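You operate a simulated robot arm through the tools that you are given. There is no shell and no other tool.

You run a simulated robot arm. Do the job below in one go: nothing can be reset, and whatever is moved stays where it is left.

Task
Put things in order on the top of the wooden table. At the end: the silver hub with the orange ring stands where the tall yellow grit cup stood; the tall yellow grit cup stands where the black hose end stood; the silver leg pin from the top of the wooden table stands where the silver hub with the orange ring stood; the green gauge block stands where the silver leg pin stood; the black hose end is on the red parts tray; whatever was shut is shut again. Leave all else as you found it, and nothing knocked over. Set down upright: black hose end.

Only the result counts: the job must be done as asked and must still hold three seconds after the hand-in. Knocking over, shifting, dropping, spilling or breaking anything else fails it.

Robot
A 6-joint arm with a two-finger parallel gripper, fixed in place. Base frame: the origin is at the foot of the arm, x ahead of it, y to its left, z up; the work surface is at about z = 0. Lengths are in mm, angles in rad, forces in N, time in s.
With the tool pointing down near the work surface it reaches from about 180 to 460 mm from the base axis. Its first joint turns from -1.222 to 1.222 rad. Payload 1.9 kg.
Tool frame: the origin (TCP) lies between the finger pads and is the grasp point; the fingertips stand 23 mm ahead of it; z points along the fingers, y is the line along which they close. Largest opening 94 mm; finger width 38, thickness 10; the body of the gripper, 54 by 96 mm, starts 39 mm behind the TCP.
Orientation is told as [roll, pitch, yaw] about the base's x, y, z axes, in that order, counted from this pose: with the fingers straight down and closing along the base's y, the tool's x points along the base's -x, its y along +y and its z along -z.

Tools
- The arm moves only by the tool servo_tool. Its argument "rows" is a list of rows, each a list of 3 entries, a list of its own where there are three numbers: the shift along the tool's x, y, z in units of 25 mm (1.0 is 25 mm), then the turn, a rotation vector about the tool's x, y, z in units of 5 degrees (1.0 is 5 degrees), then the gripper command, from -1 (fully open) to 1 (shut), values between in proportion. In form: [[[dx, dy, dz], [ax, ay, az], jaw], ...]. A call has 1 to 20 rows; each row shifts and turns the commanded pose from where the row before left it, along the tool's axes as they then stand. A call with a number of a shift or a turn outside -1 to 1 is refused whole. Each row takes 0.2 s and may step no farther than 50 mm and 0.15 rad from the row before; otherwise, or with a gripper value out of range, the whole call is refused. Where a pose cannot be reached the arm comes as near as it can. A force on the tool above 40 N (or 10 N above the force at the start of the call, whichever is more), or a blocked arm, ends the call early, and 0.2 s more pass. The fingers move at their own pace (about 108 mm/s each) and stop on an object; they squeeze with about 30 N. The grip force told is the motor's: it shows also when the fingers shut on nothing. Time passes only in rows, and 0.2 s behind the last, so rows that do not move let the fingers close. The reply holds the time, the measured pose of the TCP, the force on the tool along the base axes, the opening and the grip force, in the units named above and with some noise, with the torque about the TCP (base axes, N m) and any sound that the robot's microphone picked up.
- Cameras (640 x 400 px; columns grow to the right, rows downward): "scene" is fixed at [55.8, 311.4, 418.1]; the picture's right is [-0.77, -0.64, 0.00], its down [-0.40, 0.48, -0.78] and it looks along [0.50, -0.60, -0.62] (base axes); focal length 292 px, centre (320, 200). "wrist" rides on the gripper at [86, 16, -74] in the tool frame; the picture's right is [-0.18, 0.98, 0.00], its down [-0.58, -0.11, -0.81] and it looks along [-0.79, -0.15, 0.59] (tool axes); focal length 243 px, centre (320, 200).
- camera(camera): a new picture of that camera. No time passes.
- locate(camera, pixels): for up to 12 pixels [column, row] of the newest picture of that camera ("zoom" is the newest enlarged one), the place [x, y, z] in the base frame of the surface seen there, good to about 3 mm. No time passes.
- close_up(camera, box): a new picture of the part [left, top, right, bottom] of that camera's present view, enlarged. No time passes.
- close_job(): hands the job in; it is judged then, once.

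Unless the task says otherwise, let go and move clear before handing in.

The tools are called after ">>>" as a command line: name --argument value ..., lists and objects as JSON in quotes. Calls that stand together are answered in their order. servo_tool: Moves the arm, as the interface text tells. Its arguments: {"type":"object","properties":{"rows":{"type":"array","items":{"type":"array"}}},"required":["rows"]} The other tools are called the same way: camera (camera) takes a picture; locate (camera, pixels) gives the place of the surface under pixels of a picture; close_up (camera, box) takes an enlarged picture of a part of a camera's view; close_job () hands the job in.

At the start:

```text
clock: 0.0
tool_pos: [319.1, 170.8, 257.4]
tcp_rot: [0.0, -0.001, -0.002]
contact_force: [-0.3, -0.5, 0.1]
wrist_torque: [-0.04, 0.03, 0.02]
gripper_width: 94.1
grasp_force: 0.1
```

scene: 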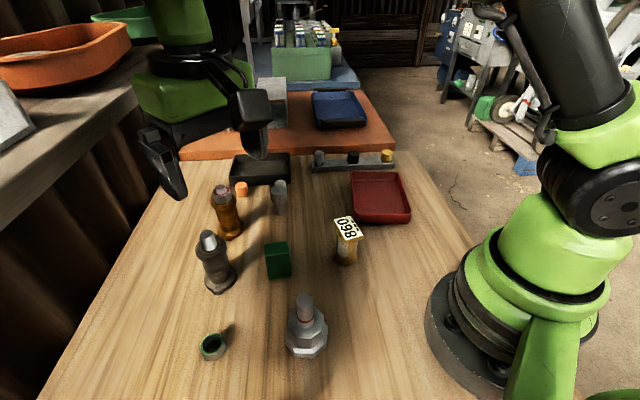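
wrist: 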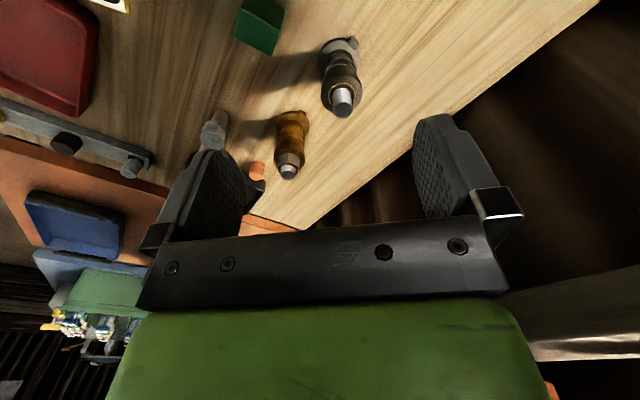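

The scene shows several objects on the wooden table: amber/brown piece at (226,210), grey piece at (213,262), green block (277,260), labelled yellow thing (346,240), silver hub (305,328), green-ringed thing (212,347), silver pin (280,196), orange bit (241,188), black box (262,168), rack with pins (352,160). I'll look closer before moving.

>>> close_up --camera "scene" --box '[180, 140, 300, 215]'

>>> close_up --camera "scene" --box '[300, 140, 420, 215]'

>>> close_up --camera "scene" --box '[180, 200, 380, 325]'

>>> close_up --camera "scene" --box '[180, 275, 380, 400]'

```text
5.33 times, centred on (240, 178) of scene
```

zoom: 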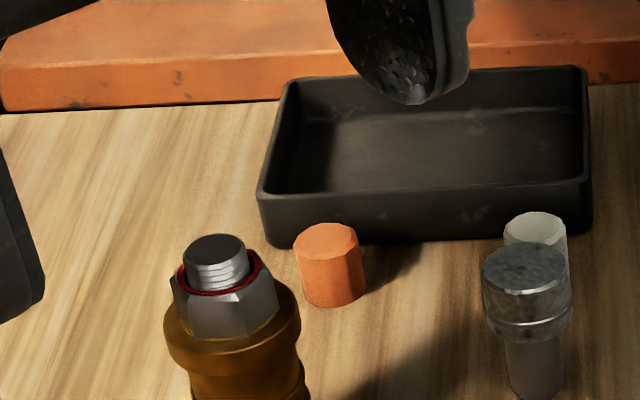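

```text
5.33 times, centred on (360, 178) of scene
```

zoom: 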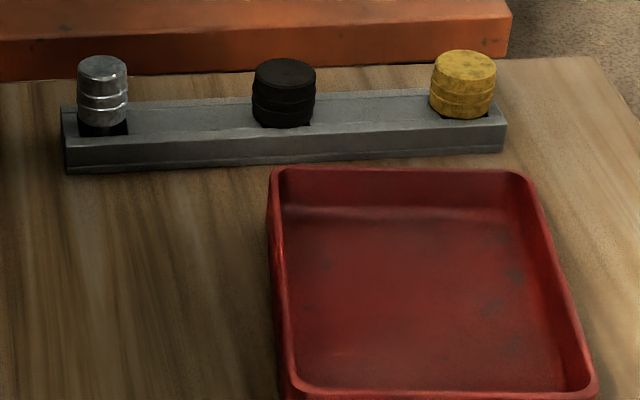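

```text
3.20 times, centred on (280, 262) of scene
```

zoom: 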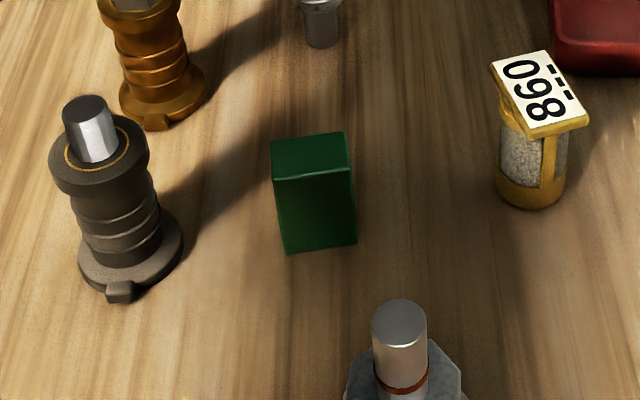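

```text
3.20 times, centred on (280, 338) of scene
```

zoom: 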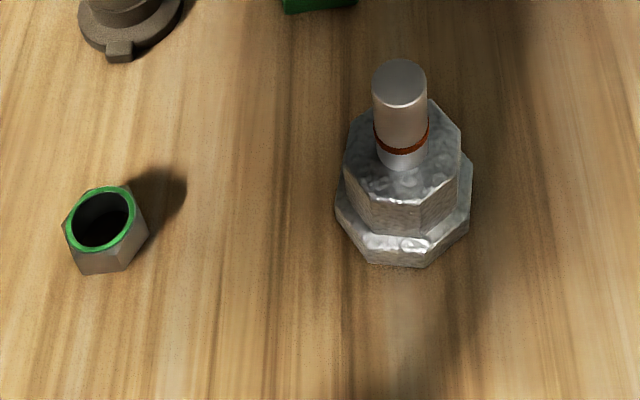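

The zooms show the dark hose end at about (213,262), grit cup with 098 tag at (346,240), hub at (305,328), pin at (280,196), and green block at (277,260). I'll get their positions by locating pixels in the scene view.

>>> camera --camera "scene"

>>> locate --camera "scene" --pixels '[[208, 235], [206, 241], [217, 291], [214, 265], [277, 247], [280, 270], [346, 228], [347, 250], [304, 299], [306, 345], [280, 186], [281, 208]]'

>>> locate --camera "scene" --pixels '[[352, 173], [401, 172], [411, 217], [357, 220], [380, 195], [318, 153], [353, 153], [387, 152], [213, 345], [241, 186], [225, 188], [229, 232]]'

>>> close_up --camera "scene" --box '[314, 205, 378, 275]'

```text
taken
```

scene: 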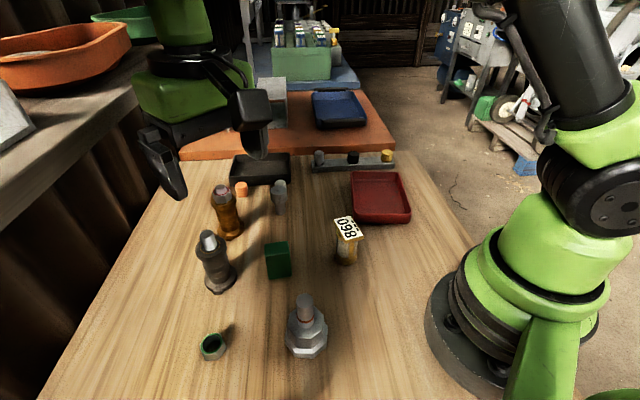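

```text
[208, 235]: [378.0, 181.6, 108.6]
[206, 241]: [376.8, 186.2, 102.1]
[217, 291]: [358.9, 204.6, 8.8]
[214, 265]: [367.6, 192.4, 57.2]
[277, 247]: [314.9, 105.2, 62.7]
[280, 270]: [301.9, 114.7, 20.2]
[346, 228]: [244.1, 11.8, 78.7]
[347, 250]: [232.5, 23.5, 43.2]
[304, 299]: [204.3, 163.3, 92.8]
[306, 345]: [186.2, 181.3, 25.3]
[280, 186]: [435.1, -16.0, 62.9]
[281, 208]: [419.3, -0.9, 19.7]
```

```text
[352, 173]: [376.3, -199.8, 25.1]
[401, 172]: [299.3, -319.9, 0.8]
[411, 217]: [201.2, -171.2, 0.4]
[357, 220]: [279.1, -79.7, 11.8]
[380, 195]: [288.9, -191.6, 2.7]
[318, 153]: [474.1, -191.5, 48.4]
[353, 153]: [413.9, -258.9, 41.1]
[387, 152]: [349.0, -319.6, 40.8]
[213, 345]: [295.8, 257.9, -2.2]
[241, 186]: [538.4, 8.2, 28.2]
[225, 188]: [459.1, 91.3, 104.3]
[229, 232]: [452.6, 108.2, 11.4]
```

```text
5.71 times, centred on (346, 240) of scene
```

zoom: 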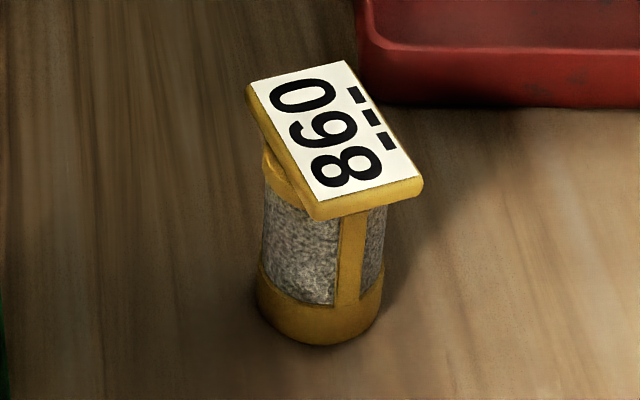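

The locate readings give rough positions (hose ≈ (370,190), cup ≈ (240,18), hub ≈ (200,170), pin ≈ (430,-8), block ≈ (310,108)). I'll zoom on each one to pin down the axes more precisely.

>>> close_up --camera "scene" --box '[180, 222, 252, 302]'

>>> locate --camera "zoom" --pixels '[[320, 200]]'

```text
5.00 times, centred on (216, 262) of scene
```

zoom: 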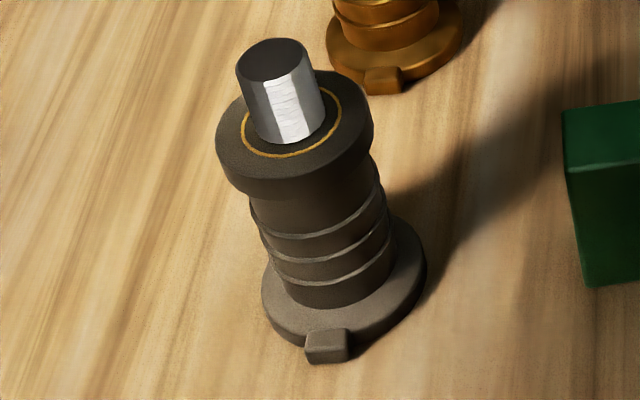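

```text
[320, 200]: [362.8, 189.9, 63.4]
```

The zoom shows the hose end: stub top centre (272,58), collar (215–373), base flange (262–425), key lug at (328,345). I'll locate points on it.

>>> locate --camera "zoom" --pixels '[[272, 60], [240, 72], [305, 58], [270, 46], [222, 140], [368, 112], [275, 165], [268, 300], [420, 275], [326, 345], [290, 325], [380, 318]]'

>>> close_up --camera "scene" --box '[250, 225, 314, 295]'

>>> locate --camera "zoom" --pixels '[[320, 200]]'

```text
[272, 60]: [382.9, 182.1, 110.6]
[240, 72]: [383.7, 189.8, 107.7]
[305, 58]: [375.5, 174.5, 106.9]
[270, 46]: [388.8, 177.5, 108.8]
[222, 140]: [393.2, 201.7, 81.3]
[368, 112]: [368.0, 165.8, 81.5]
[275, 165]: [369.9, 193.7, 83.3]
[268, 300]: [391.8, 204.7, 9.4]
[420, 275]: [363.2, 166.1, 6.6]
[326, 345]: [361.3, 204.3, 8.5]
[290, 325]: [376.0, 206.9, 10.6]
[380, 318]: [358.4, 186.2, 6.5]
```

```text
5.71 times, centred on (282, 260) of scene
```

zoom: 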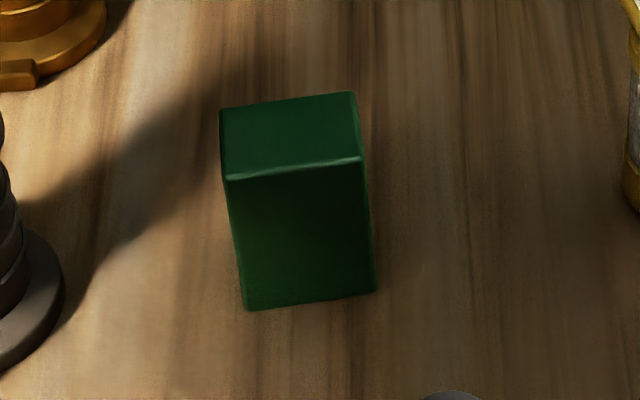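

```text
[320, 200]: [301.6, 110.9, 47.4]
```

The green block's zoom shows top corners at (222,110), (354,94), (360,158), (228,177) and bottom front corners (246,308), (374,291). I'll locate those and move on to the cup.

>>> locate --camera "zoom" --pixels '[[225, 112], [352, 97], [357, 154], [230, 174], [290, 135], [248, 303], [371, 288], [310, 290], [310, 230]]'

>>> close_up --camera "scene" --box '[314, 205, 378, 275]'

>>> locate --camera "zoom" --pixels '[[254, 90], [345, 66], [416, 182], [318, 212], [335, 140], [262, 290], [375, 300], [318, 335], [270, 215], [300, 255], [360, 262], [268, 160]]'

```text
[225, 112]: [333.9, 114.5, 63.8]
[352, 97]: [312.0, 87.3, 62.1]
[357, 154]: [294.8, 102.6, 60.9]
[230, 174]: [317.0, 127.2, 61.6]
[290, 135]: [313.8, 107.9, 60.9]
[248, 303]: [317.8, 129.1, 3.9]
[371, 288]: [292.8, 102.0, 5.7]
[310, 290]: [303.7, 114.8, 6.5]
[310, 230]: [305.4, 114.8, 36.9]
```

```text
5.71 times, centred on (346, 240) of scene
```

zoom: 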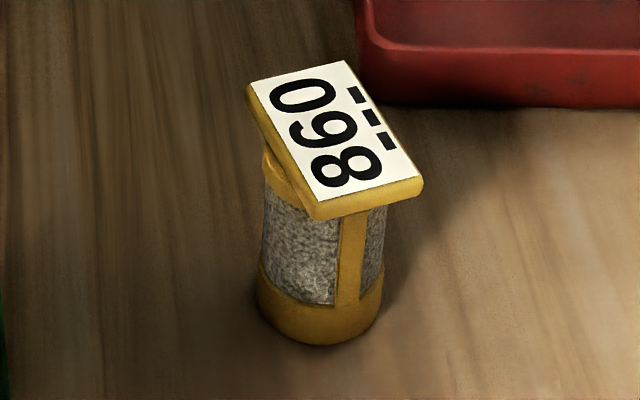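

```text
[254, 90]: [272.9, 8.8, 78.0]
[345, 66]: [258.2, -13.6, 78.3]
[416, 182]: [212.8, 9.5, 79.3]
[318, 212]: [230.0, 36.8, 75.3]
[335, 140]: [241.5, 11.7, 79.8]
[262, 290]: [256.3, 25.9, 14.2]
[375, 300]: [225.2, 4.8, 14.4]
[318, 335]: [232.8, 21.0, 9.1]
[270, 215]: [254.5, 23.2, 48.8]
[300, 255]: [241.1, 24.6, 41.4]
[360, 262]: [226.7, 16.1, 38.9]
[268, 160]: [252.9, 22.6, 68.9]
```

Block top corners give centre ≈ (314,108), long edge ≈ 50° and height ≈ 62; the cup plate centre is ≈ (243,10), consistent with the body. Next I'll measure the hub and the pin.

>>> close_up --camera "scene" --box '[265, 285, 345, 365]'

>>> locate --camera "zoom" --pixels '[[320, 200]]'

```text
5.00 times, centred on (305, 325) of scene
```

zoom: 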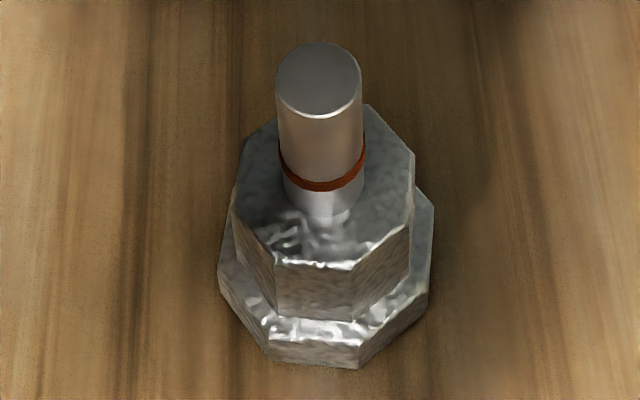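

```text
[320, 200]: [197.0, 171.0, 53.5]
```

The hub zoom shows stub top centre (318,80), octagonal shoulder (232–413) and base (218–433). I'll locate those, then zoom on the pin.

>>> locate --camera "zoom" --pixels '[[318, 80], [280, 80], [357, 80], [318, 46], [318, 112], [238, 205], [408, 220], [315, 260], [225, 280], [428, 285], [312, 355], [310, 330]]'

>>> close_up --camera "scene" --box '[260, 170, 304, 222]'

>>> locate --camera "zoom" --pixels '[[320, 200]]'

```text
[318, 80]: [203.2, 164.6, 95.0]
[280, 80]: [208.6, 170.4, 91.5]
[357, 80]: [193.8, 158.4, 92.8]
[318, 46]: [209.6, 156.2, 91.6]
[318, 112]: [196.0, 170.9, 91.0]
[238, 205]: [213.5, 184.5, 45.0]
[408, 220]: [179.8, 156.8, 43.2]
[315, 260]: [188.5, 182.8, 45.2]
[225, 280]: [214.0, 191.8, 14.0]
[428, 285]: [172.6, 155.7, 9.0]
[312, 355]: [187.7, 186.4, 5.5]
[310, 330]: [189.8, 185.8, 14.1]
```

```text
7.69 times, centred on (282, 196) of scene
```

zoom: 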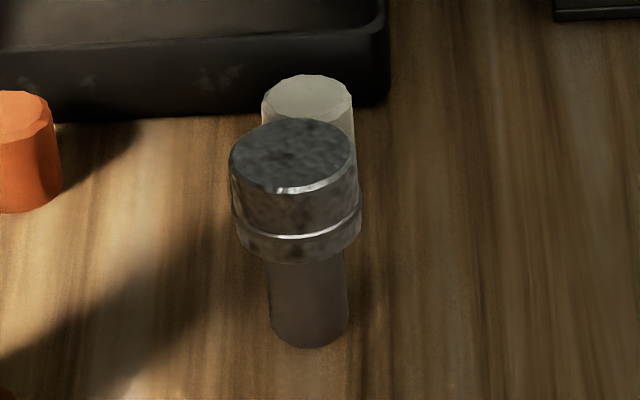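

```text
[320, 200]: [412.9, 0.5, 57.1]
```

The pin has a wide head (232–360, 120–262) on a narrow shaft, and there's a light-grey peg just behind it at (308,100). I'll locate these and view the rest of the area.

>>> locate --camera "zoom" --pixels '[[293, 158], [236, 158], [350, 155], [293, 124], [293, 188], [275, 330], [343, 328], [310, 340], [308, 92], [270, 100], [348, 100], [310, 112]]'

>>> close_up --camera "wrist" --box '[180, 0, 400, 200]'

>>> locate --camera "zoom" --pixels '[[320, 200]]'

```text
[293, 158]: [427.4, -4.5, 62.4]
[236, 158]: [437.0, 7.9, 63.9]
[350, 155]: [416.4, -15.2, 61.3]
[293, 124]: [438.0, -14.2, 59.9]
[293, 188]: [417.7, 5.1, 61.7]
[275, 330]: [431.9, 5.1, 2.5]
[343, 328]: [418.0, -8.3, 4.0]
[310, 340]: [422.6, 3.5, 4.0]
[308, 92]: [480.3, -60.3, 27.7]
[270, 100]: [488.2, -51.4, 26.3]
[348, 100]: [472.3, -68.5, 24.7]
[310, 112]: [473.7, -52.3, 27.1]
```

```text
2.00 times, centred on (290, 100) of wrist
```

zoom: 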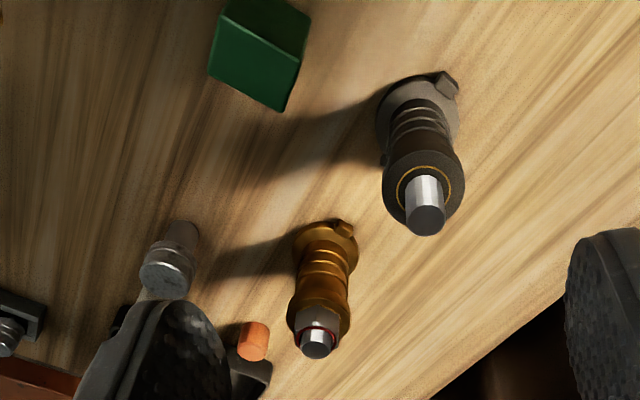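

```text
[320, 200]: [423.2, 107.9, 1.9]
```

The pin's head centre is ≈ (427,-4), top z≈62; the grey peg is 75 mm behind at (480,-60). Now I'll measure the red tray's rim and floor.

>>> close_up --camera "scene" --box '[300, 140, 428, 230]'

>>> locate --camera "zoom" --pixels '[[262, 163], [500, 168], [550, 370], [290, 390], [275, 170], [400, 280], [300, 360], [520, 350], [300, 220], [480, 220], [270, 300], [400, 172]]'

```text
4.44 times, centred on (364, 185) of scene
```

zoom: 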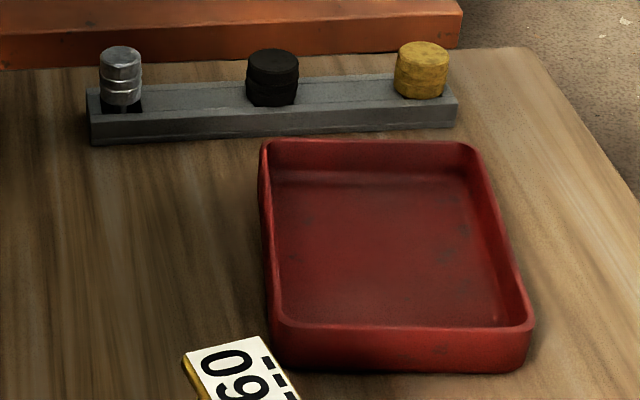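

```text
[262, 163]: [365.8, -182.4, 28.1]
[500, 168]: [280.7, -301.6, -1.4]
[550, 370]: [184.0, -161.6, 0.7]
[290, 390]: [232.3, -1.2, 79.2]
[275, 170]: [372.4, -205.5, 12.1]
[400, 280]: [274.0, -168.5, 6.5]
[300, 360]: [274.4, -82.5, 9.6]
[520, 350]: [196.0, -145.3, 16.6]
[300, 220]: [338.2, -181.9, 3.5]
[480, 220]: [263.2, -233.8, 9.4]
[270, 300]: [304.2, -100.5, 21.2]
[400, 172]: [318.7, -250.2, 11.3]
```

I'll locate the tray's rim corners and floor more exactly in this zoom.

>>> locate --camera "zoom" --pixels '[[268, 145], [470, 146], [525, 322], [282, 326], [290, 195], [455, 190], [495, 310], [290, 308], [375, 250], [400, 328], [375, 143], [500, 235]]'

>>> camera --camera "scene"

```text
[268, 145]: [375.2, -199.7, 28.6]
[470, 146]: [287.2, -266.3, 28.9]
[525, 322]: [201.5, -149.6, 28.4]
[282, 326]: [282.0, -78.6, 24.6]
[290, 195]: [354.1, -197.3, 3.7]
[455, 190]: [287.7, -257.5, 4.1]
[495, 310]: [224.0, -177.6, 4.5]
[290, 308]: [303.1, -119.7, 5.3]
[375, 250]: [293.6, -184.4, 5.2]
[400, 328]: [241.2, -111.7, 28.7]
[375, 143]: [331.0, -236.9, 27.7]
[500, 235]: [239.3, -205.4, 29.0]
```

```text
taken
```

scene: 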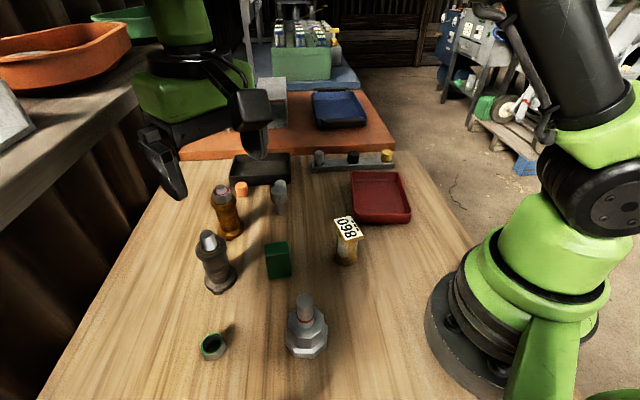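

The tray's rim corners give its centre ≈ (287,-174), floor z≈4, rim z≈28. I'll move open-jawed above the black hose end at (382,183) and check alignment first.

>>> servo_tool --rows '[[[-0.84, 0.163, 0], [0, 0, 0], -1], [[-0.84, 0.163, 0.5], [0, 0, 0], -1], [[-0.84, 0.163, 1], [0, 0, 0], -1], [[0, 0, 1], [0, 0, 0], -1], [[0, 0, 1], [0, 0, 0], -1], [[0, 0, 0], [0, 0, 0], -1]]'

>>> camera --camera "scene"

>>> camera --camera "wrist"

```text
clock: 0.7
tool_pos: [353.3, 178.8, 250.0]
tcp_rot: [-0.001, 0.024, 0.021]
contact_force: [-48.9, -32.8, 12.3]
wrist_torque: [2.94, -3.89, 1.5]
gripper_width: 94.0
grasp_force: 0.1
stopped in row 3: the force on the tool passed its limit at 288 N (the readings are from after the stop); the commanded pose is now the measured one
```

```text
taken
```

scene: 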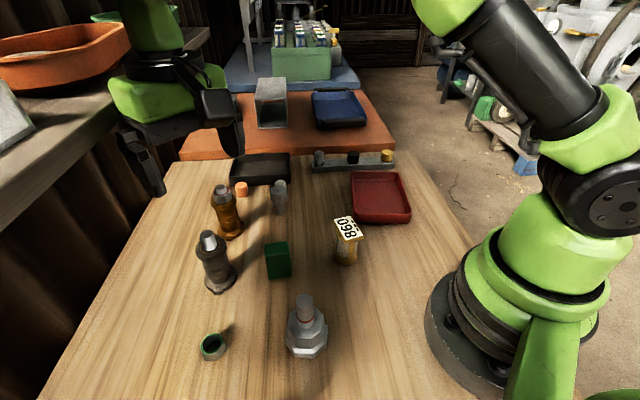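

```text
taken
```

wrist: 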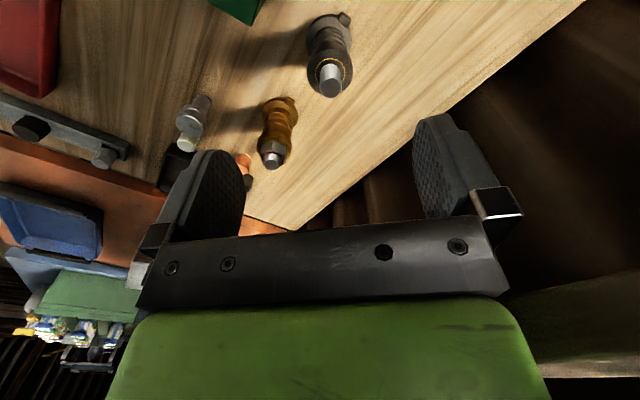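

The move stopped at a strong push in -x, -y, so something on the left/far side is in the way at z≈250, likely the shelf structure seen at left (100,100) and in the wrist view at (590,310). I'll locate those surfaces before moving again.

>>> locate --camera "scene" --pixels '[[60, 130], [100, 80], [140, 50], [60, 60], [20, 110], [120, 110], [150, 140], [70, 200], [130, 200], [185, 45], [205, 60], [110, 95]]'

>>> locate --camera "wrist" --pixels '[[590, 310], [560, 345], [620, 285], [600, 380], [520, 370], [500, 150], [560, 200], [610, 230], [480, 130], [420, 130], [460, 200], [230, 200]]'

>>> close_up --camera "scene" --box '[60, 20, 300, 200]'

```text
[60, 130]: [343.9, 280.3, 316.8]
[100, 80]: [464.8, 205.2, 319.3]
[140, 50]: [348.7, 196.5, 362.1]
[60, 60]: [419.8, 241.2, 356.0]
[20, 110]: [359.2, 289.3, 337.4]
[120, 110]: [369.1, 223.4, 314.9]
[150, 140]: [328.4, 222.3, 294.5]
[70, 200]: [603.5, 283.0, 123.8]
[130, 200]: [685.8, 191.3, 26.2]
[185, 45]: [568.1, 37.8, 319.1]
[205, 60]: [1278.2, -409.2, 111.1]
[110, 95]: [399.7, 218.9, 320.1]
```

```text
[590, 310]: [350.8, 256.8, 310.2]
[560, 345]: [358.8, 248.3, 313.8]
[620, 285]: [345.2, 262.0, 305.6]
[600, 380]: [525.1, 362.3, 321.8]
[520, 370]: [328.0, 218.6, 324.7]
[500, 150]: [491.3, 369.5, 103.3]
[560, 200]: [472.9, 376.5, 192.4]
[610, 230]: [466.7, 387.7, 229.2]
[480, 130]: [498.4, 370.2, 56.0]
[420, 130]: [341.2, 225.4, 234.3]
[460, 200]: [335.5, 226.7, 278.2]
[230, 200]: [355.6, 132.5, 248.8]
```

```text
2.22 times, centred on (180, 110) of scene
```

zoom: 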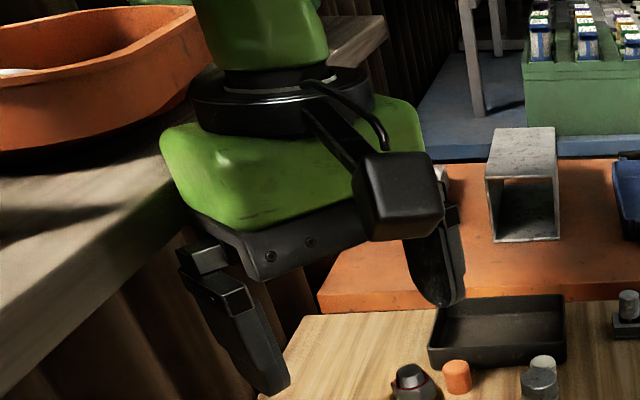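

The located points show a shelf at z≈300–320 whose edge runs from about (345,262) to (400,219), overhanging just beyond the hose end; the wide gripper body hit it. I'll back off, then turn the hand so its narrow side faces the shelf (yaw ≈ +52°) and go low before approaching.

>>> servo_tool --rows '[[[0.7, -0.4, 0], [0, 0, 0], -1], [[0.7, -0.4, 0], [0, 0, 0], -1], [[0, 0, 0], [0, 0, 0], -1], [[0, 0, 0], [0, 0, 0], -1]]'

```text
clock: 1.6
tool_pos: [319.1, 157.6, 248.6]
tcp_rot: [0.001, 0.02, 0.02]
contact_force: [-0.4, 0.8, 0.1]
wrist_torque: [-0.02, 0.0, 0.0]
gripper_width: 94.1
grasp_force: 0.1
```

Free again, at (319,158,249) with a small 0.02 rad pitch left over. I'll level the hand, turn it to yaw ≈ 52° and lower to z≈165 here.

>>> servo_tool --rows '[[[0, 0, 0], [0, -0.23, 0], -1], [[0, 0, 0.2], [0, 0, -1], -1], [[0, 0, 0.3], [0, 0, -1], -1], [[0, 0, 0.3], [0, 0, -1], -1], [[0, 0, 0.3], [0, 0, -1], -1], [[0, 0, 0.3], [0, 0, -1], -1], [[0, 0, 0.3], [0, 0, -1], -1], [[0, 0, 0.3], [0, 0, -1], -1], [[0, 0, 0.3], [0, 0, -1], -1], [[0, 0, 0.3], [0, 0, -1], -1], [[0, 0, 0.3], [0, 0, -1], -1], [[0, 0, 0.3], [0, 0, -0.17], -1], [[0, 0, 0], [0, 0, 0], -1]]'

>>> camera --camera "scene"

>>> camera --camera "wrist"

```text
clock: 4.5
tool_pos: [318.0, 159.4, 169.8]
tcp_rot: [0.0, -0.001, 0.908]
contact_force: [-0.8, 0.6, -1.2]
wrist_torque: [-0.02, -0.01, -0.04]
gripper_width: 94.1
grasp_force: 0.0
```

```text
taken
```

scene: 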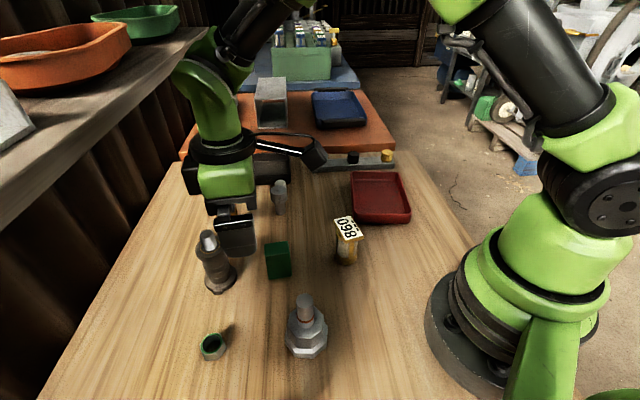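

```text
taken
```

wrist: 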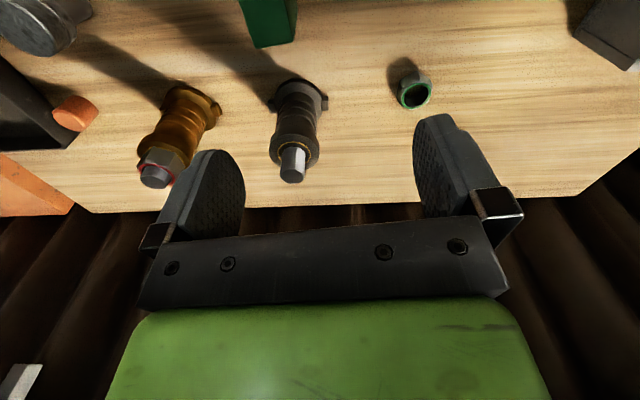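

The hand is level at yaw 0.908; the wrist's elbow shows at scene (195,70) and an unknown dark item appears at wrist (610,30). I'll locate those and the shelf edge to judge clearance.

>>> locate --camera "scene" --pixels '[[180, 75], [195, 60], [200, 90], [225, 45], [215, 120], [222, 145], [150, 60], [100, 100], [50, 145], [195, 35], [300, 150], [205, 30]]'

>>> locate --camera "wrist" --pixels '[[610, 30], [590, 45], [630, 60], [20, 380], [40, 30], [293, 175], [290, 165], [414, 95], [620, 10], [10, 395], [155, 175], [640, 180]]'

```text
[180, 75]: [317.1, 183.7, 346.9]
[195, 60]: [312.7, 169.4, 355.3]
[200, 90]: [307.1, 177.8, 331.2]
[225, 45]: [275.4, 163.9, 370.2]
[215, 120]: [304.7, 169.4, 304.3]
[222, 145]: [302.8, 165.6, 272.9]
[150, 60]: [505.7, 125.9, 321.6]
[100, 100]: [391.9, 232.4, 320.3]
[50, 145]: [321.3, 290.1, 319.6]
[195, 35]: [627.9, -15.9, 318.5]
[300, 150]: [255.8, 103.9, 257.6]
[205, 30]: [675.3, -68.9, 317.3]
```

```text
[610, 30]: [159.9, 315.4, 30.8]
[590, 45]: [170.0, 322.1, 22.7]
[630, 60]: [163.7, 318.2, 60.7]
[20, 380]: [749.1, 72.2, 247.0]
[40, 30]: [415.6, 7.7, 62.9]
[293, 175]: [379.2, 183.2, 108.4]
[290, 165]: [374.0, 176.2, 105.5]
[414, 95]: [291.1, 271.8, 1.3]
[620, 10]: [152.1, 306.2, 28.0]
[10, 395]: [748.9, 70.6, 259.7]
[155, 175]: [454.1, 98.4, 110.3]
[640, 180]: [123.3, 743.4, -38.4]
```

The shelf edge fits the line 0.71x+0.70y≈430 (bottom z≈300), leaving only ~30 mm beyond the hose end, while the wrist elbow sits 150–200 mm above the TCP. I'll go down short of the hose at (357,158), then slide in horizontally beneath the shelf with the jaws straddling it.

>>> servo_tool --rows '[[[0, 0, 0], [0, 0, 1], -1], [[0, 0, 0], [0, 0, 0.41], -1], [[-0.53, -0.57, 0], [0, 0, 0], -1], [[-0.53, -0.57, 0], [0, 0, 0], -1], [[0, 0, 0.8], [0, 0, 0], -1], [[0, 0, 0.8], [0, 0, 0], -1], [[0, 0, 0], [0, 0, 0], -1]]'

>>> camera --camera "scene"

>>> camera --camera "wrist"

```text
clock: 6.0
tool_pos: [359.4, 157.0, 128.0]
tcp_rot: [0.0, 0.0, 0.783]
contact_force: [0.6, 0.2, 0.1]
wrist_torque: [-0.01, 0.0, 0.01]
gripper_width: 93.9
grasp_force: 0.1
```

```text
taken
```

scene: 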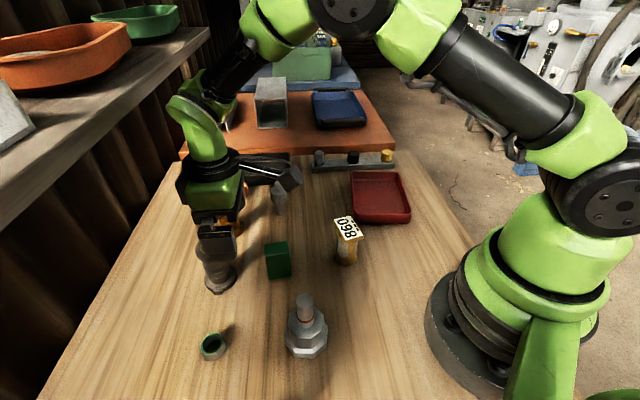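

```text
taken
```

wrist: 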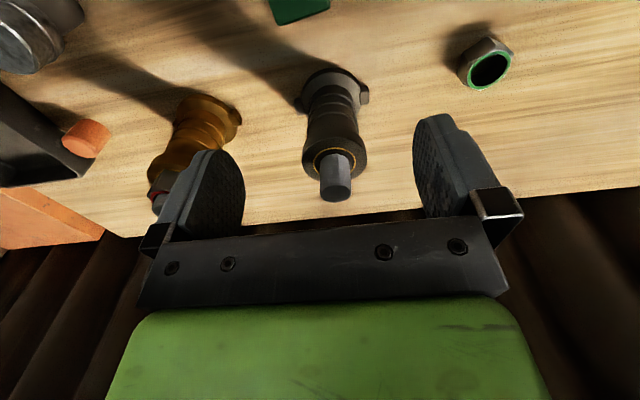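

The hand is at (359,157,128) with the hose end centred between the fingers in the wrist view at (335,175). I'll re-locate its stub and collar to refine alignment.

>>> locate --camera "wrist" --pixels '[[335, 188], [322, 188], [348, 188], [335, 172], [305, 150], [366, 150], [310, 95], [360, 95], [364, 97], [160, 200], [200, 110], [335, 160]]'

```text
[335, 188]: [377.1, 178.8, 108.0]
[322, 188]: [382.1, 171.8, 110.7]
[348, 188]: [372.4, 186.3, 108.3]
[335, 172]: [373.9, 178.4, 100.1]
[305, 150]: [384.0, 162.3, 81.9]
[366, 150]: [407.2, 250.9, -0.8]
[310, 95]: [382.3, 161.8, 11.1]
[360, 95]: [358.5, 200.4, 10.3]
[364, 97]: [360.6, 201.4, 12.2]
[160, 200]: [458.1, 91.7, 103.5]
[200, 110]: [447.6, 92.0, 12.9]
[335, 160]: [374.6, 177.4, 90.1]
```

The stub's centre line is ~3 mm to the tool's +y side and the axis is ~34 mm ahead, matching (382,183). I'll descend to z≈79 here and slide in.

>>> servo_tool --rows '[[[0, 0.1, 0.7], [0, 0, 0], -1], [[0, 0, 0.7], [0, 0, 0], -1], [[0, 0, 0.56], [0, 0, 0], -1], [[-0.35, 0, 0], [0, 0, 0], -1], [[-0.35, 0, 0], [0, 0, 0], -1], [[-0.35, 0, 0], [0, 0, 0], -1], [[-0.32, 0, 0], [0, 0, 0], -1], [[0, 0, 0], [0, 0, 0], -1]]'

>>> camera --camera "scene"

>>> camera --camera "wrist"

```text
clock: 7.8
tool_pos: [379.6, 183.2, 80.3]
tcp_rot: [0.001, 0.001, 0.785]
contact_force: [0.7, -0.2, 1.3]
wrist_torque: [0.0, 0.01, -0.03]
gripper_width: 94.1
grasp_force: 0.0
```

```text
taken
```

scene: 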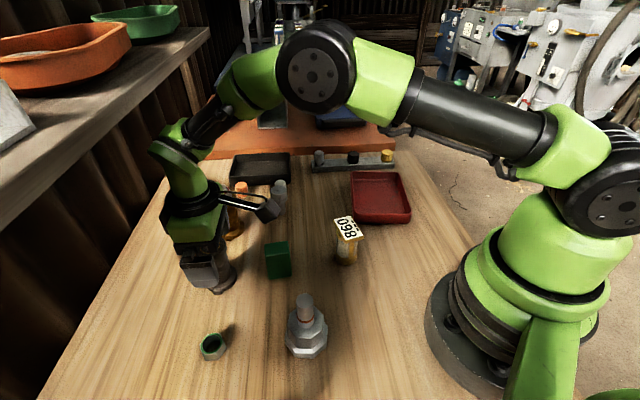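

```text
taken
```

wrist: 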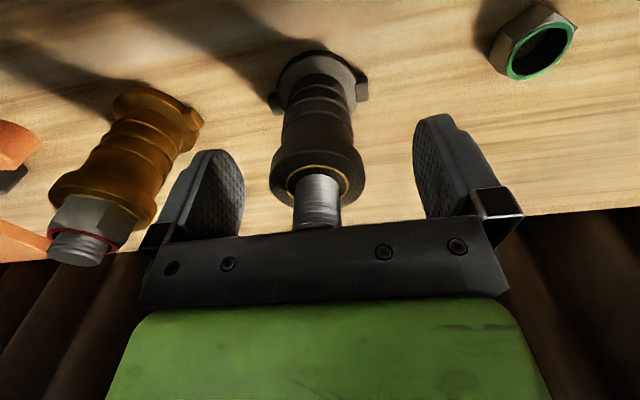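

The jaws straddle the collar and the TCP (379.6,183.2,80.3) is on the axis. I'll drop 3 mm and close on the collar.

>>> servo_tool --rows '[[[-0.04, 0, 0.12], [0, 0, 0], -1], [[0, 0, 0], [0, 0, 0], 1], [[0, 0, 0], [0, 0, 0], 1], [[0, 0, 0], [0, 0, 0], 1], [[0, 0, 0], [0, 0, 0], 1]]'

>>> camera --camera "wrist"

```text
clock: 9.1
tool_pos: [381.2, 184.1, 77.9]
tcp_rot: [-0.002, 0.0, 0.784]
contact_force: [0.8, -0.9, -1.5]
wrist_torque: [0.05, -0.05, 0.0]
gripper_width: 45.5
grasp_force: 29.4
```

```text
taken
```

wrist: 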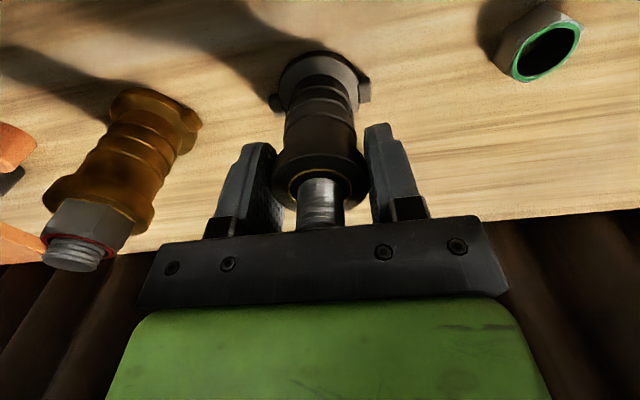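

Gripped at 45.5 mm with 29 N. I'll lift 6 mm, back out ~36 mm from under the shelf, then check.

>>> servo_tool --rows '[[[0, 0, -0.12], [0, 0, 0], 1], [[0, 0, -0.12], [0, 0, 0], 1], [[0.3, 0, 0], [0, 0, 0], 1], [[0.4, 0, 0], [0, 0, 0], 1], [[0.4, 0, 0], [0, 0, 0], 1], [[0.34, 0, 0], [0, 0, 0], 1], [[0, 0, 0], [0, 0, 0], 1]]'

>>> camera --camera "scene"

>>> camera --camera "wrist"

```text
clock: 10.7
tool_pos: [355.9, 157.7, 81.9]
tcp_rot: [0.001, -0.001, 0.783]
contact_force: [-0.2, -0.1, -1.7]
wrist_torque: [0.01, 0.04, 0.04]
gripper_width: 45.4
grasp_force: 29.6
```

```text
taken
```

scene: 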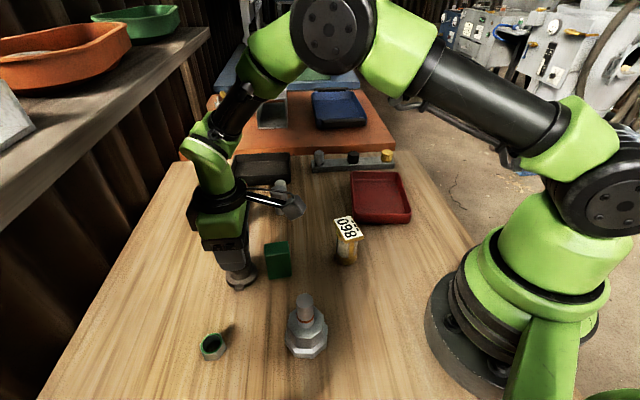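

```text
taken
```

wrist: 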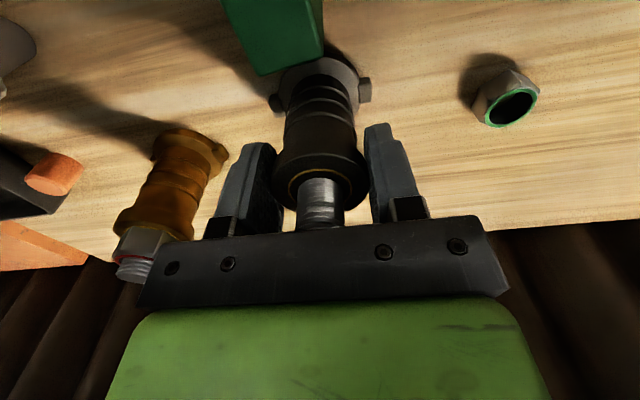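

The hose end is held cleanly about 4 mm up. I'll lift to z≈207 here (66 mm from the shelf), move off in -y, and turn the hand back to yaw 0.

>>> servo_tool --rows '[[[0, 0, -0.6], [0, 0, 0], 1], [[0, 0, -1], [0, 0, 0], 1], [[0, 0, -1], [0, 0, 0], 1], [[0, 0, -1], [0, 0, 0], 1], [[0, 0, -1], [0, 0, 0], 1], [[0, 0, -0.4], [0, 0, 0], 1], [[0.5, -0.5, 0], [0, 0, 0], 1], [[0.7, -0.7, 0], [0, 0, 0], 1], [[0.7, -0.7, 0], [0, 0, 0], 1], [[0, 0, 0], [0, 0, 1], 1], [[0, 0, 0], [0, 0, 1], 1], [[0, 0, 0], [0, 0, 1], 1], [[0, 0, 0], [0, 0, 1], 1], [[0, 0, 0], [0, 0, 1], 1], [[0, 0, 0], [0, 0, 1], 1], [[0, 0, 0], [0, 0, 1], 1], [[0, 0, 0], [0, 0, 1], 1], [[0, 0, 0], [0, 0, 0.97], 1], [[0, 0, 0], [0, 0, 0], 1]]'

>>> camera --camera "scene"

```text
clock: 14.7
tool_pos: [356.3, 92.1, 207.9]
tcp_rot: [0.001, 0.001, -0.002]
contact_force: [-1.3, -0.6, 0.0]
wrist_torque: [0.0, -0.02, 0.0]
gripper_width: 0.0
grasp_force: 30.1
```

```text
taken
```

scene: 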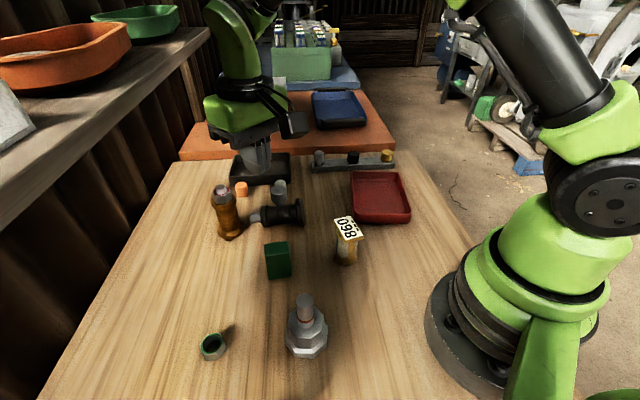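

The gripper width reads 0: the hose end slipped out and is now lying on the table around scene (275,214), between the amber hose end and the pin. I need to look closely at where it lies and whether anything else was disturbed.

>>> close_up --camera "scene" --box '[200, 165, 328, 245]'

>>> locate --camera "zoom" --pixels '[[394, 115], [110, 135], [300, 265], [380, 245], [455, 230], [500, 215], [270, 255], [320, 285], [480, 300], [505, 280], [495, 180], [270, 275]]'

>>> camera --camera "wrist"

```text
5.00 times, centred on (264, 205) of scene
```

zoom: 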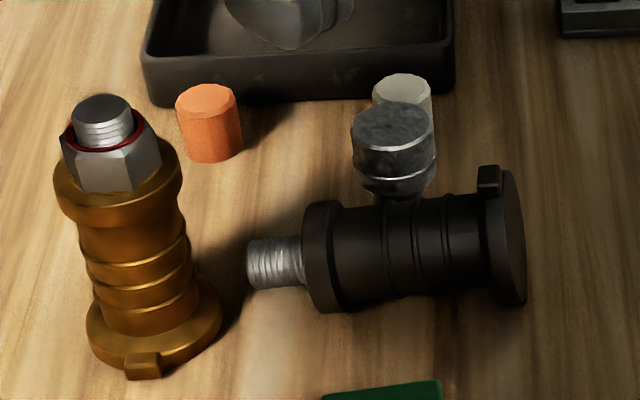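

```text
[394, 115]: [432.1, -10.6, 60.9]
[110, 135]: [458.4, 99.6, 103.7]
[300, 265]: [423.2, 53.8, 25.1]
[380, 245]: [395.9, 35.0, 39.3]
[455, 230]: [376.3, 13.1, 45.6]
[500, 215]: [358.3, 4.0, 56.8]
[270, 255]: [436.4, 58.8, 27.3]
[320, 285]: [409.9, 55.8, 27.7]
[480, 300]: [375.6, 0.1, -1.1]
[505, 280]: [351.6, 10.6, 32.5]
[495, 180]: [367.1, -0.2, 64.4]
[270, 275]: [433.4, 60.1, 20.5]
```

```text
taken
```

wrist: 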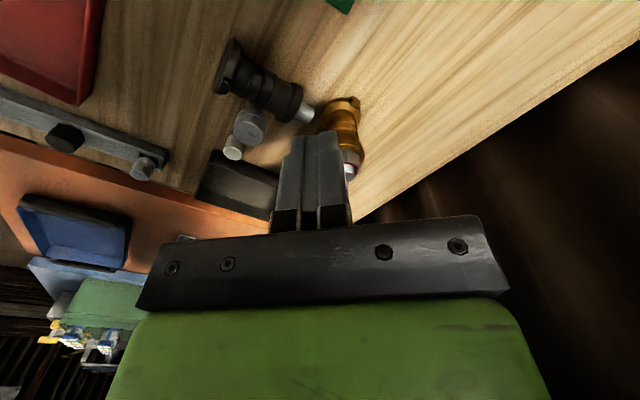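

The hose end lies on its side with base disc near (360,5) and stub near (435,59); the z readings suggest it may still be settling, and the pin and amber piece look unmoved. I'll wait two rows and look again.

>>> servo_tool --rows '[[[0, 0, 0], [0, 0, 0], 1], [[0, 0, 0], [0, 0, 0], 1]]'

>>> close_up --camera "scene" --box '[200, 165, 328, 245]'

>>> locate --camera "zoom" --pixels '[[394, 128], [110, 135], [300, 265], [380, 245], [455, 230], [500, 215], [270, 255], [320, 285], [480, 300], [505, 280], [495, 180], [270, 275]]'

>>> camera --camera "scene"

```text
clock: 15.2
tool_pos: [355.9, 92.3, 208.1]
tcp_rot: [0.001, 0.001, 0.0]
contact_force: [0.3, 0.3, -0.5]
wrist_torque: [0.0, 0.0, 0.04]
gripper_width: 0.0
grasp_force: 30.1
```

```text
5.00 times, centred on (264, 205) of scene
```

zoom: 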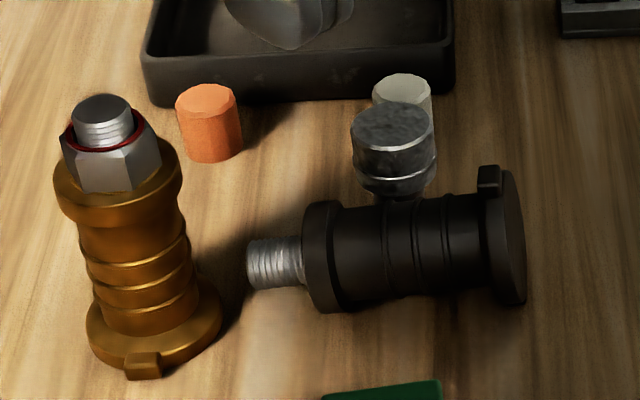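

```text
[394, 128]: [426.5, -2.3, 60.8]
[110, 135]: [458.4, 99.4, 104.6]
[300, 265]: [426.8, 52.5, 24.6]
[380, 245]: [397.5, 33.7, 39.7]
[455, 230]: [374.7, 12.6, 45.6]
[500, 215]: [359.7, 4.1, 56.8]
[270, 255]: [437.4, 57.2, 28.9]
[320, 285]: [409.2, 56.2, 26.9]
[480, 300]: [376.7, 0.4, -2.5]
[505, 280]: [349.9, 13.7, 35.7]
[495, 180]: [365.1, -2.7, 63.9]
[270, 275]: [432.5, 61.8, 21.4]
```

```text
taken
```

scene: 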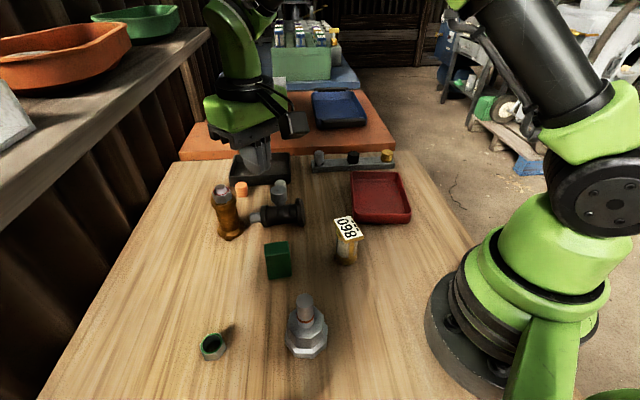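

The hose end is at rest (same readings twice), lying from about (355,8) to (437,57), only ~15 mm from the pin's head; pin and amber hose end are unmoved. Since its old place is free, I'll do the cup, hub and pin first to make room, then re-grip and stand up the hose end; now I'll go above the cup.

>>> servo_tool --rows '[[[0.9, -0.656, 0], [0, 0, 0], -1], [[0.9, -0.656, 0], [0, 0, 0], -1], [[0.9, -0.656, 0], [0, 0, 0], -1], [[0.9, -0.656, 0], [0, 0, 0], -1], [[0.9, -0.656, 0], [0, 0, 0], -1], [[0, 0, 0.2], [0, 0, 1], -1], [[0, 0, 0.3], [0, 0, 1], -1], [[0, 0, 0.3], [0, 0, 1], -1], [[0, 0, 0.3], [0, 0, 1], -1], [[0, 0, 0.3], [0, 0, 1], -1], [[0, 0, 0.3], [0, 0, 1], -1], [[0, 0, 0.3], [0, 0, 0.6], -1], [[0, 0, 0], [0, 0, 0], -1]]'

>>> camera --camera "scene"

>>> camera --camera "wrist"

```text
clock: 18.1
tool_pos: [243.3, 11.3, 157.6]
tcp_rot: [-0.001, 0.002, -0.577]
contact_force: [0.2, 0.9, 0.7]
wrist_torque: [-0.01, -0.02, 0.01]
gripper_width: 94.2
grasp_force: 0.2
```

```text
taken
```

scene: 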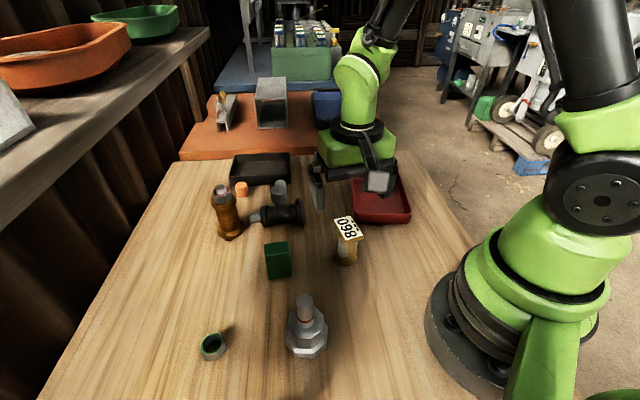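

```text
taken
```

wrist: 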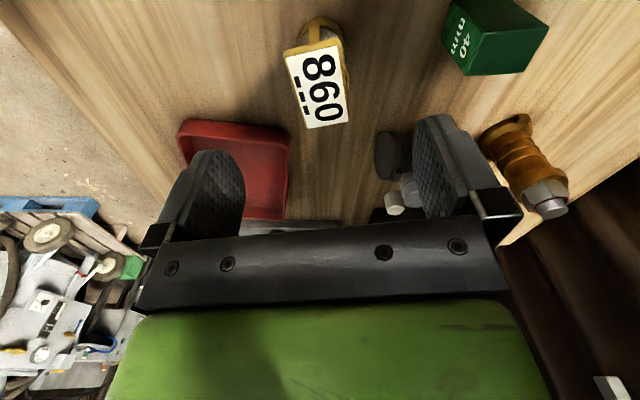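

The 860 plate is well centred at wrist (318,88). I'll locate its corners and the cup body from this view to confirm the centre and angle.

>>> close_up --camera "wrist" --box '[260, 0, 388, 140]'

>>> locate --camera "wrist" --pixels '[[289, 58], [338, 48], [345, 120], [307, 126], [320, 90], [298, 35], [343, 40], [318, 22], [347, 70], [325, 30], [294, 38], [335, 25]]'

```text
2.86 times, centred on (324, 70) of wrist
```

zoom: 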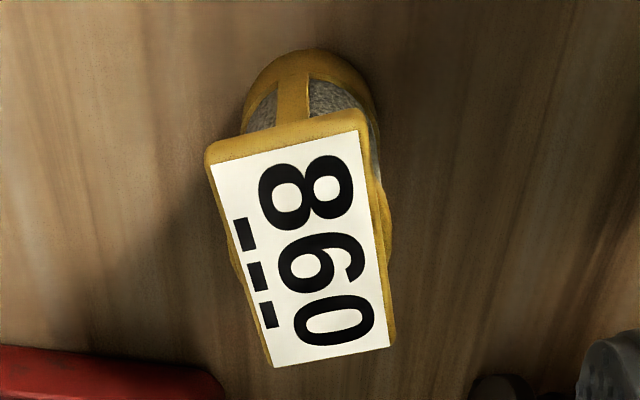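

```text
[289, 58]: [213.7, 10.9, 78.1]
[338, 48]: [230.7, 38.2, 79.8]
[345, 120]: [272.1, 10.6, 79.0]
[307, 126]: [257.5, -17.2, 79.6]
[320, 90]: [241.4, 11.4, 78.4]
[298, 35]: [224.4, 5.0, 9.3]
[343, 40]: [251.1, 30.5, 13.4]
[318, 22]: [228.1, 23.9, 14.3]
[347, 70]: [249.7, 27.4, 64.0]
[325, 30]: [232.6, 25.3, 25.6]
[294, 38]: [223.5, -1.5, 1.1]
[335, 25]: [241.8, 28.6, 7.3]
```

The plate corners average to (243.5,10.6), short side at ~59°, half-width 16 versus cup radius ~18, and the TCP is directly over it. I'll descend to z≈46 with the jaws open.

>>> servo_tool --rows '[[[0, 0, 1], [0, 0, 0], -1], [[0, 0, 1], [0, 0, 0], -1], [[0, 0, 1], [0, 0, 0], -1], [[0, 0, 0.8], [0, 0, 0], -1], [[0, 0, 0.4], [0, 0, 0], -1], [[0, 0, 0.26], [0, 0, 0], -1], [[0, 0, 0], [0, 0, 0], -1]]'

>>> camera --camera "scene"

>>> camera --camera "wrist"

```text
clock: 19.6
tool_pos: [244.8, 9.7, 43.4]
tcp_rot: [0.001, -0.001, -0.575]
contact_force: [-0.7, -0.2, 0.2]
wrist_torque: [-0.01, -0.03, -0.02]
gripper_width: 93.8
grasp_force: 0.1
```

```text
taken
```

scene: 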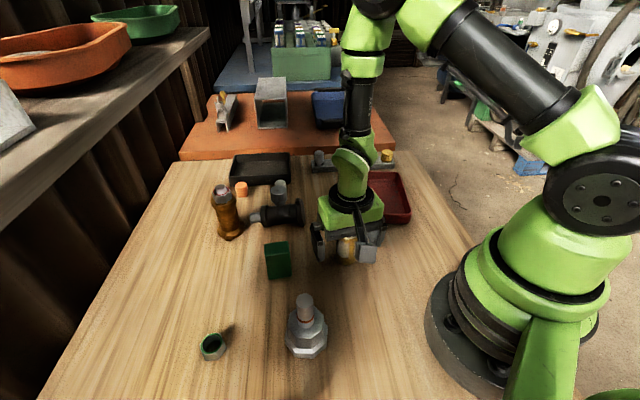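

```text
taken
```

wrist: 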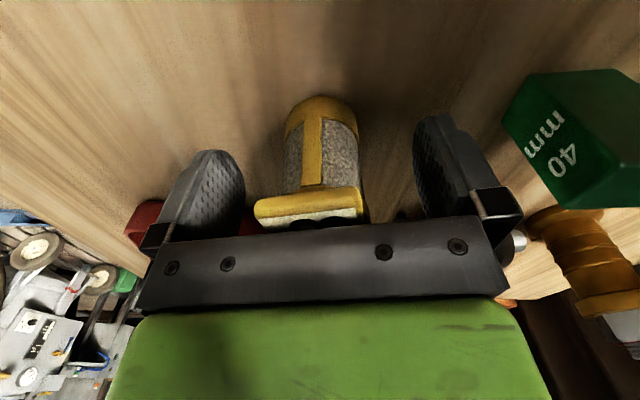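

The jaws straddle the cup with the plate clear of the palm. I'll raise 2 mm and close on the cup body.

>>> servo_tool --rows '[[[0, 0, -0.08], [0, 0, 0], -1], [[0, 0, 0], [0, 0, 0], 0], [[0, 0, 0], [0, 0, 0], 0.4], [[0, 0, 0], [0, 0, 0], 1], [[0, 0, 0], [0, 0, 0], 1], [[0, 0, 0], [0, 0, 0], 1]]'

>>> close_up --camera "wrist" --box '[180, 60, 460, 260]'

```text
clock: 21.1
tool_pos: [243.6, 10.1, 46.6]
tcp_rot: [-0.002, -0.001, -0.575]
contact_force: [1.2, 0.5, 1.0]
wrist_torque: [0.06, 0.01, 0.01]
gripper_width: 39.5
grasp_force: 30.0
```

```text
2.00 times, centred on (320, 160) of wrist
```

zoom: 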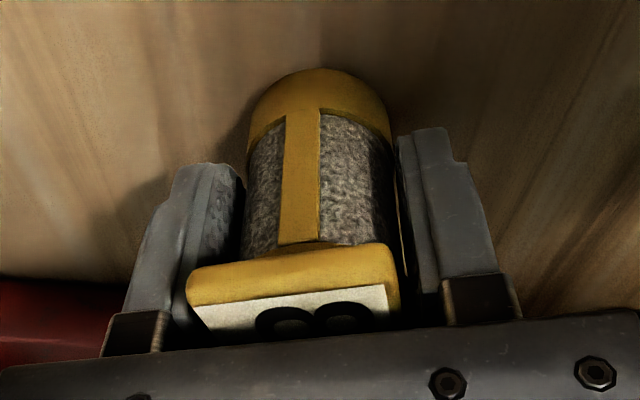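

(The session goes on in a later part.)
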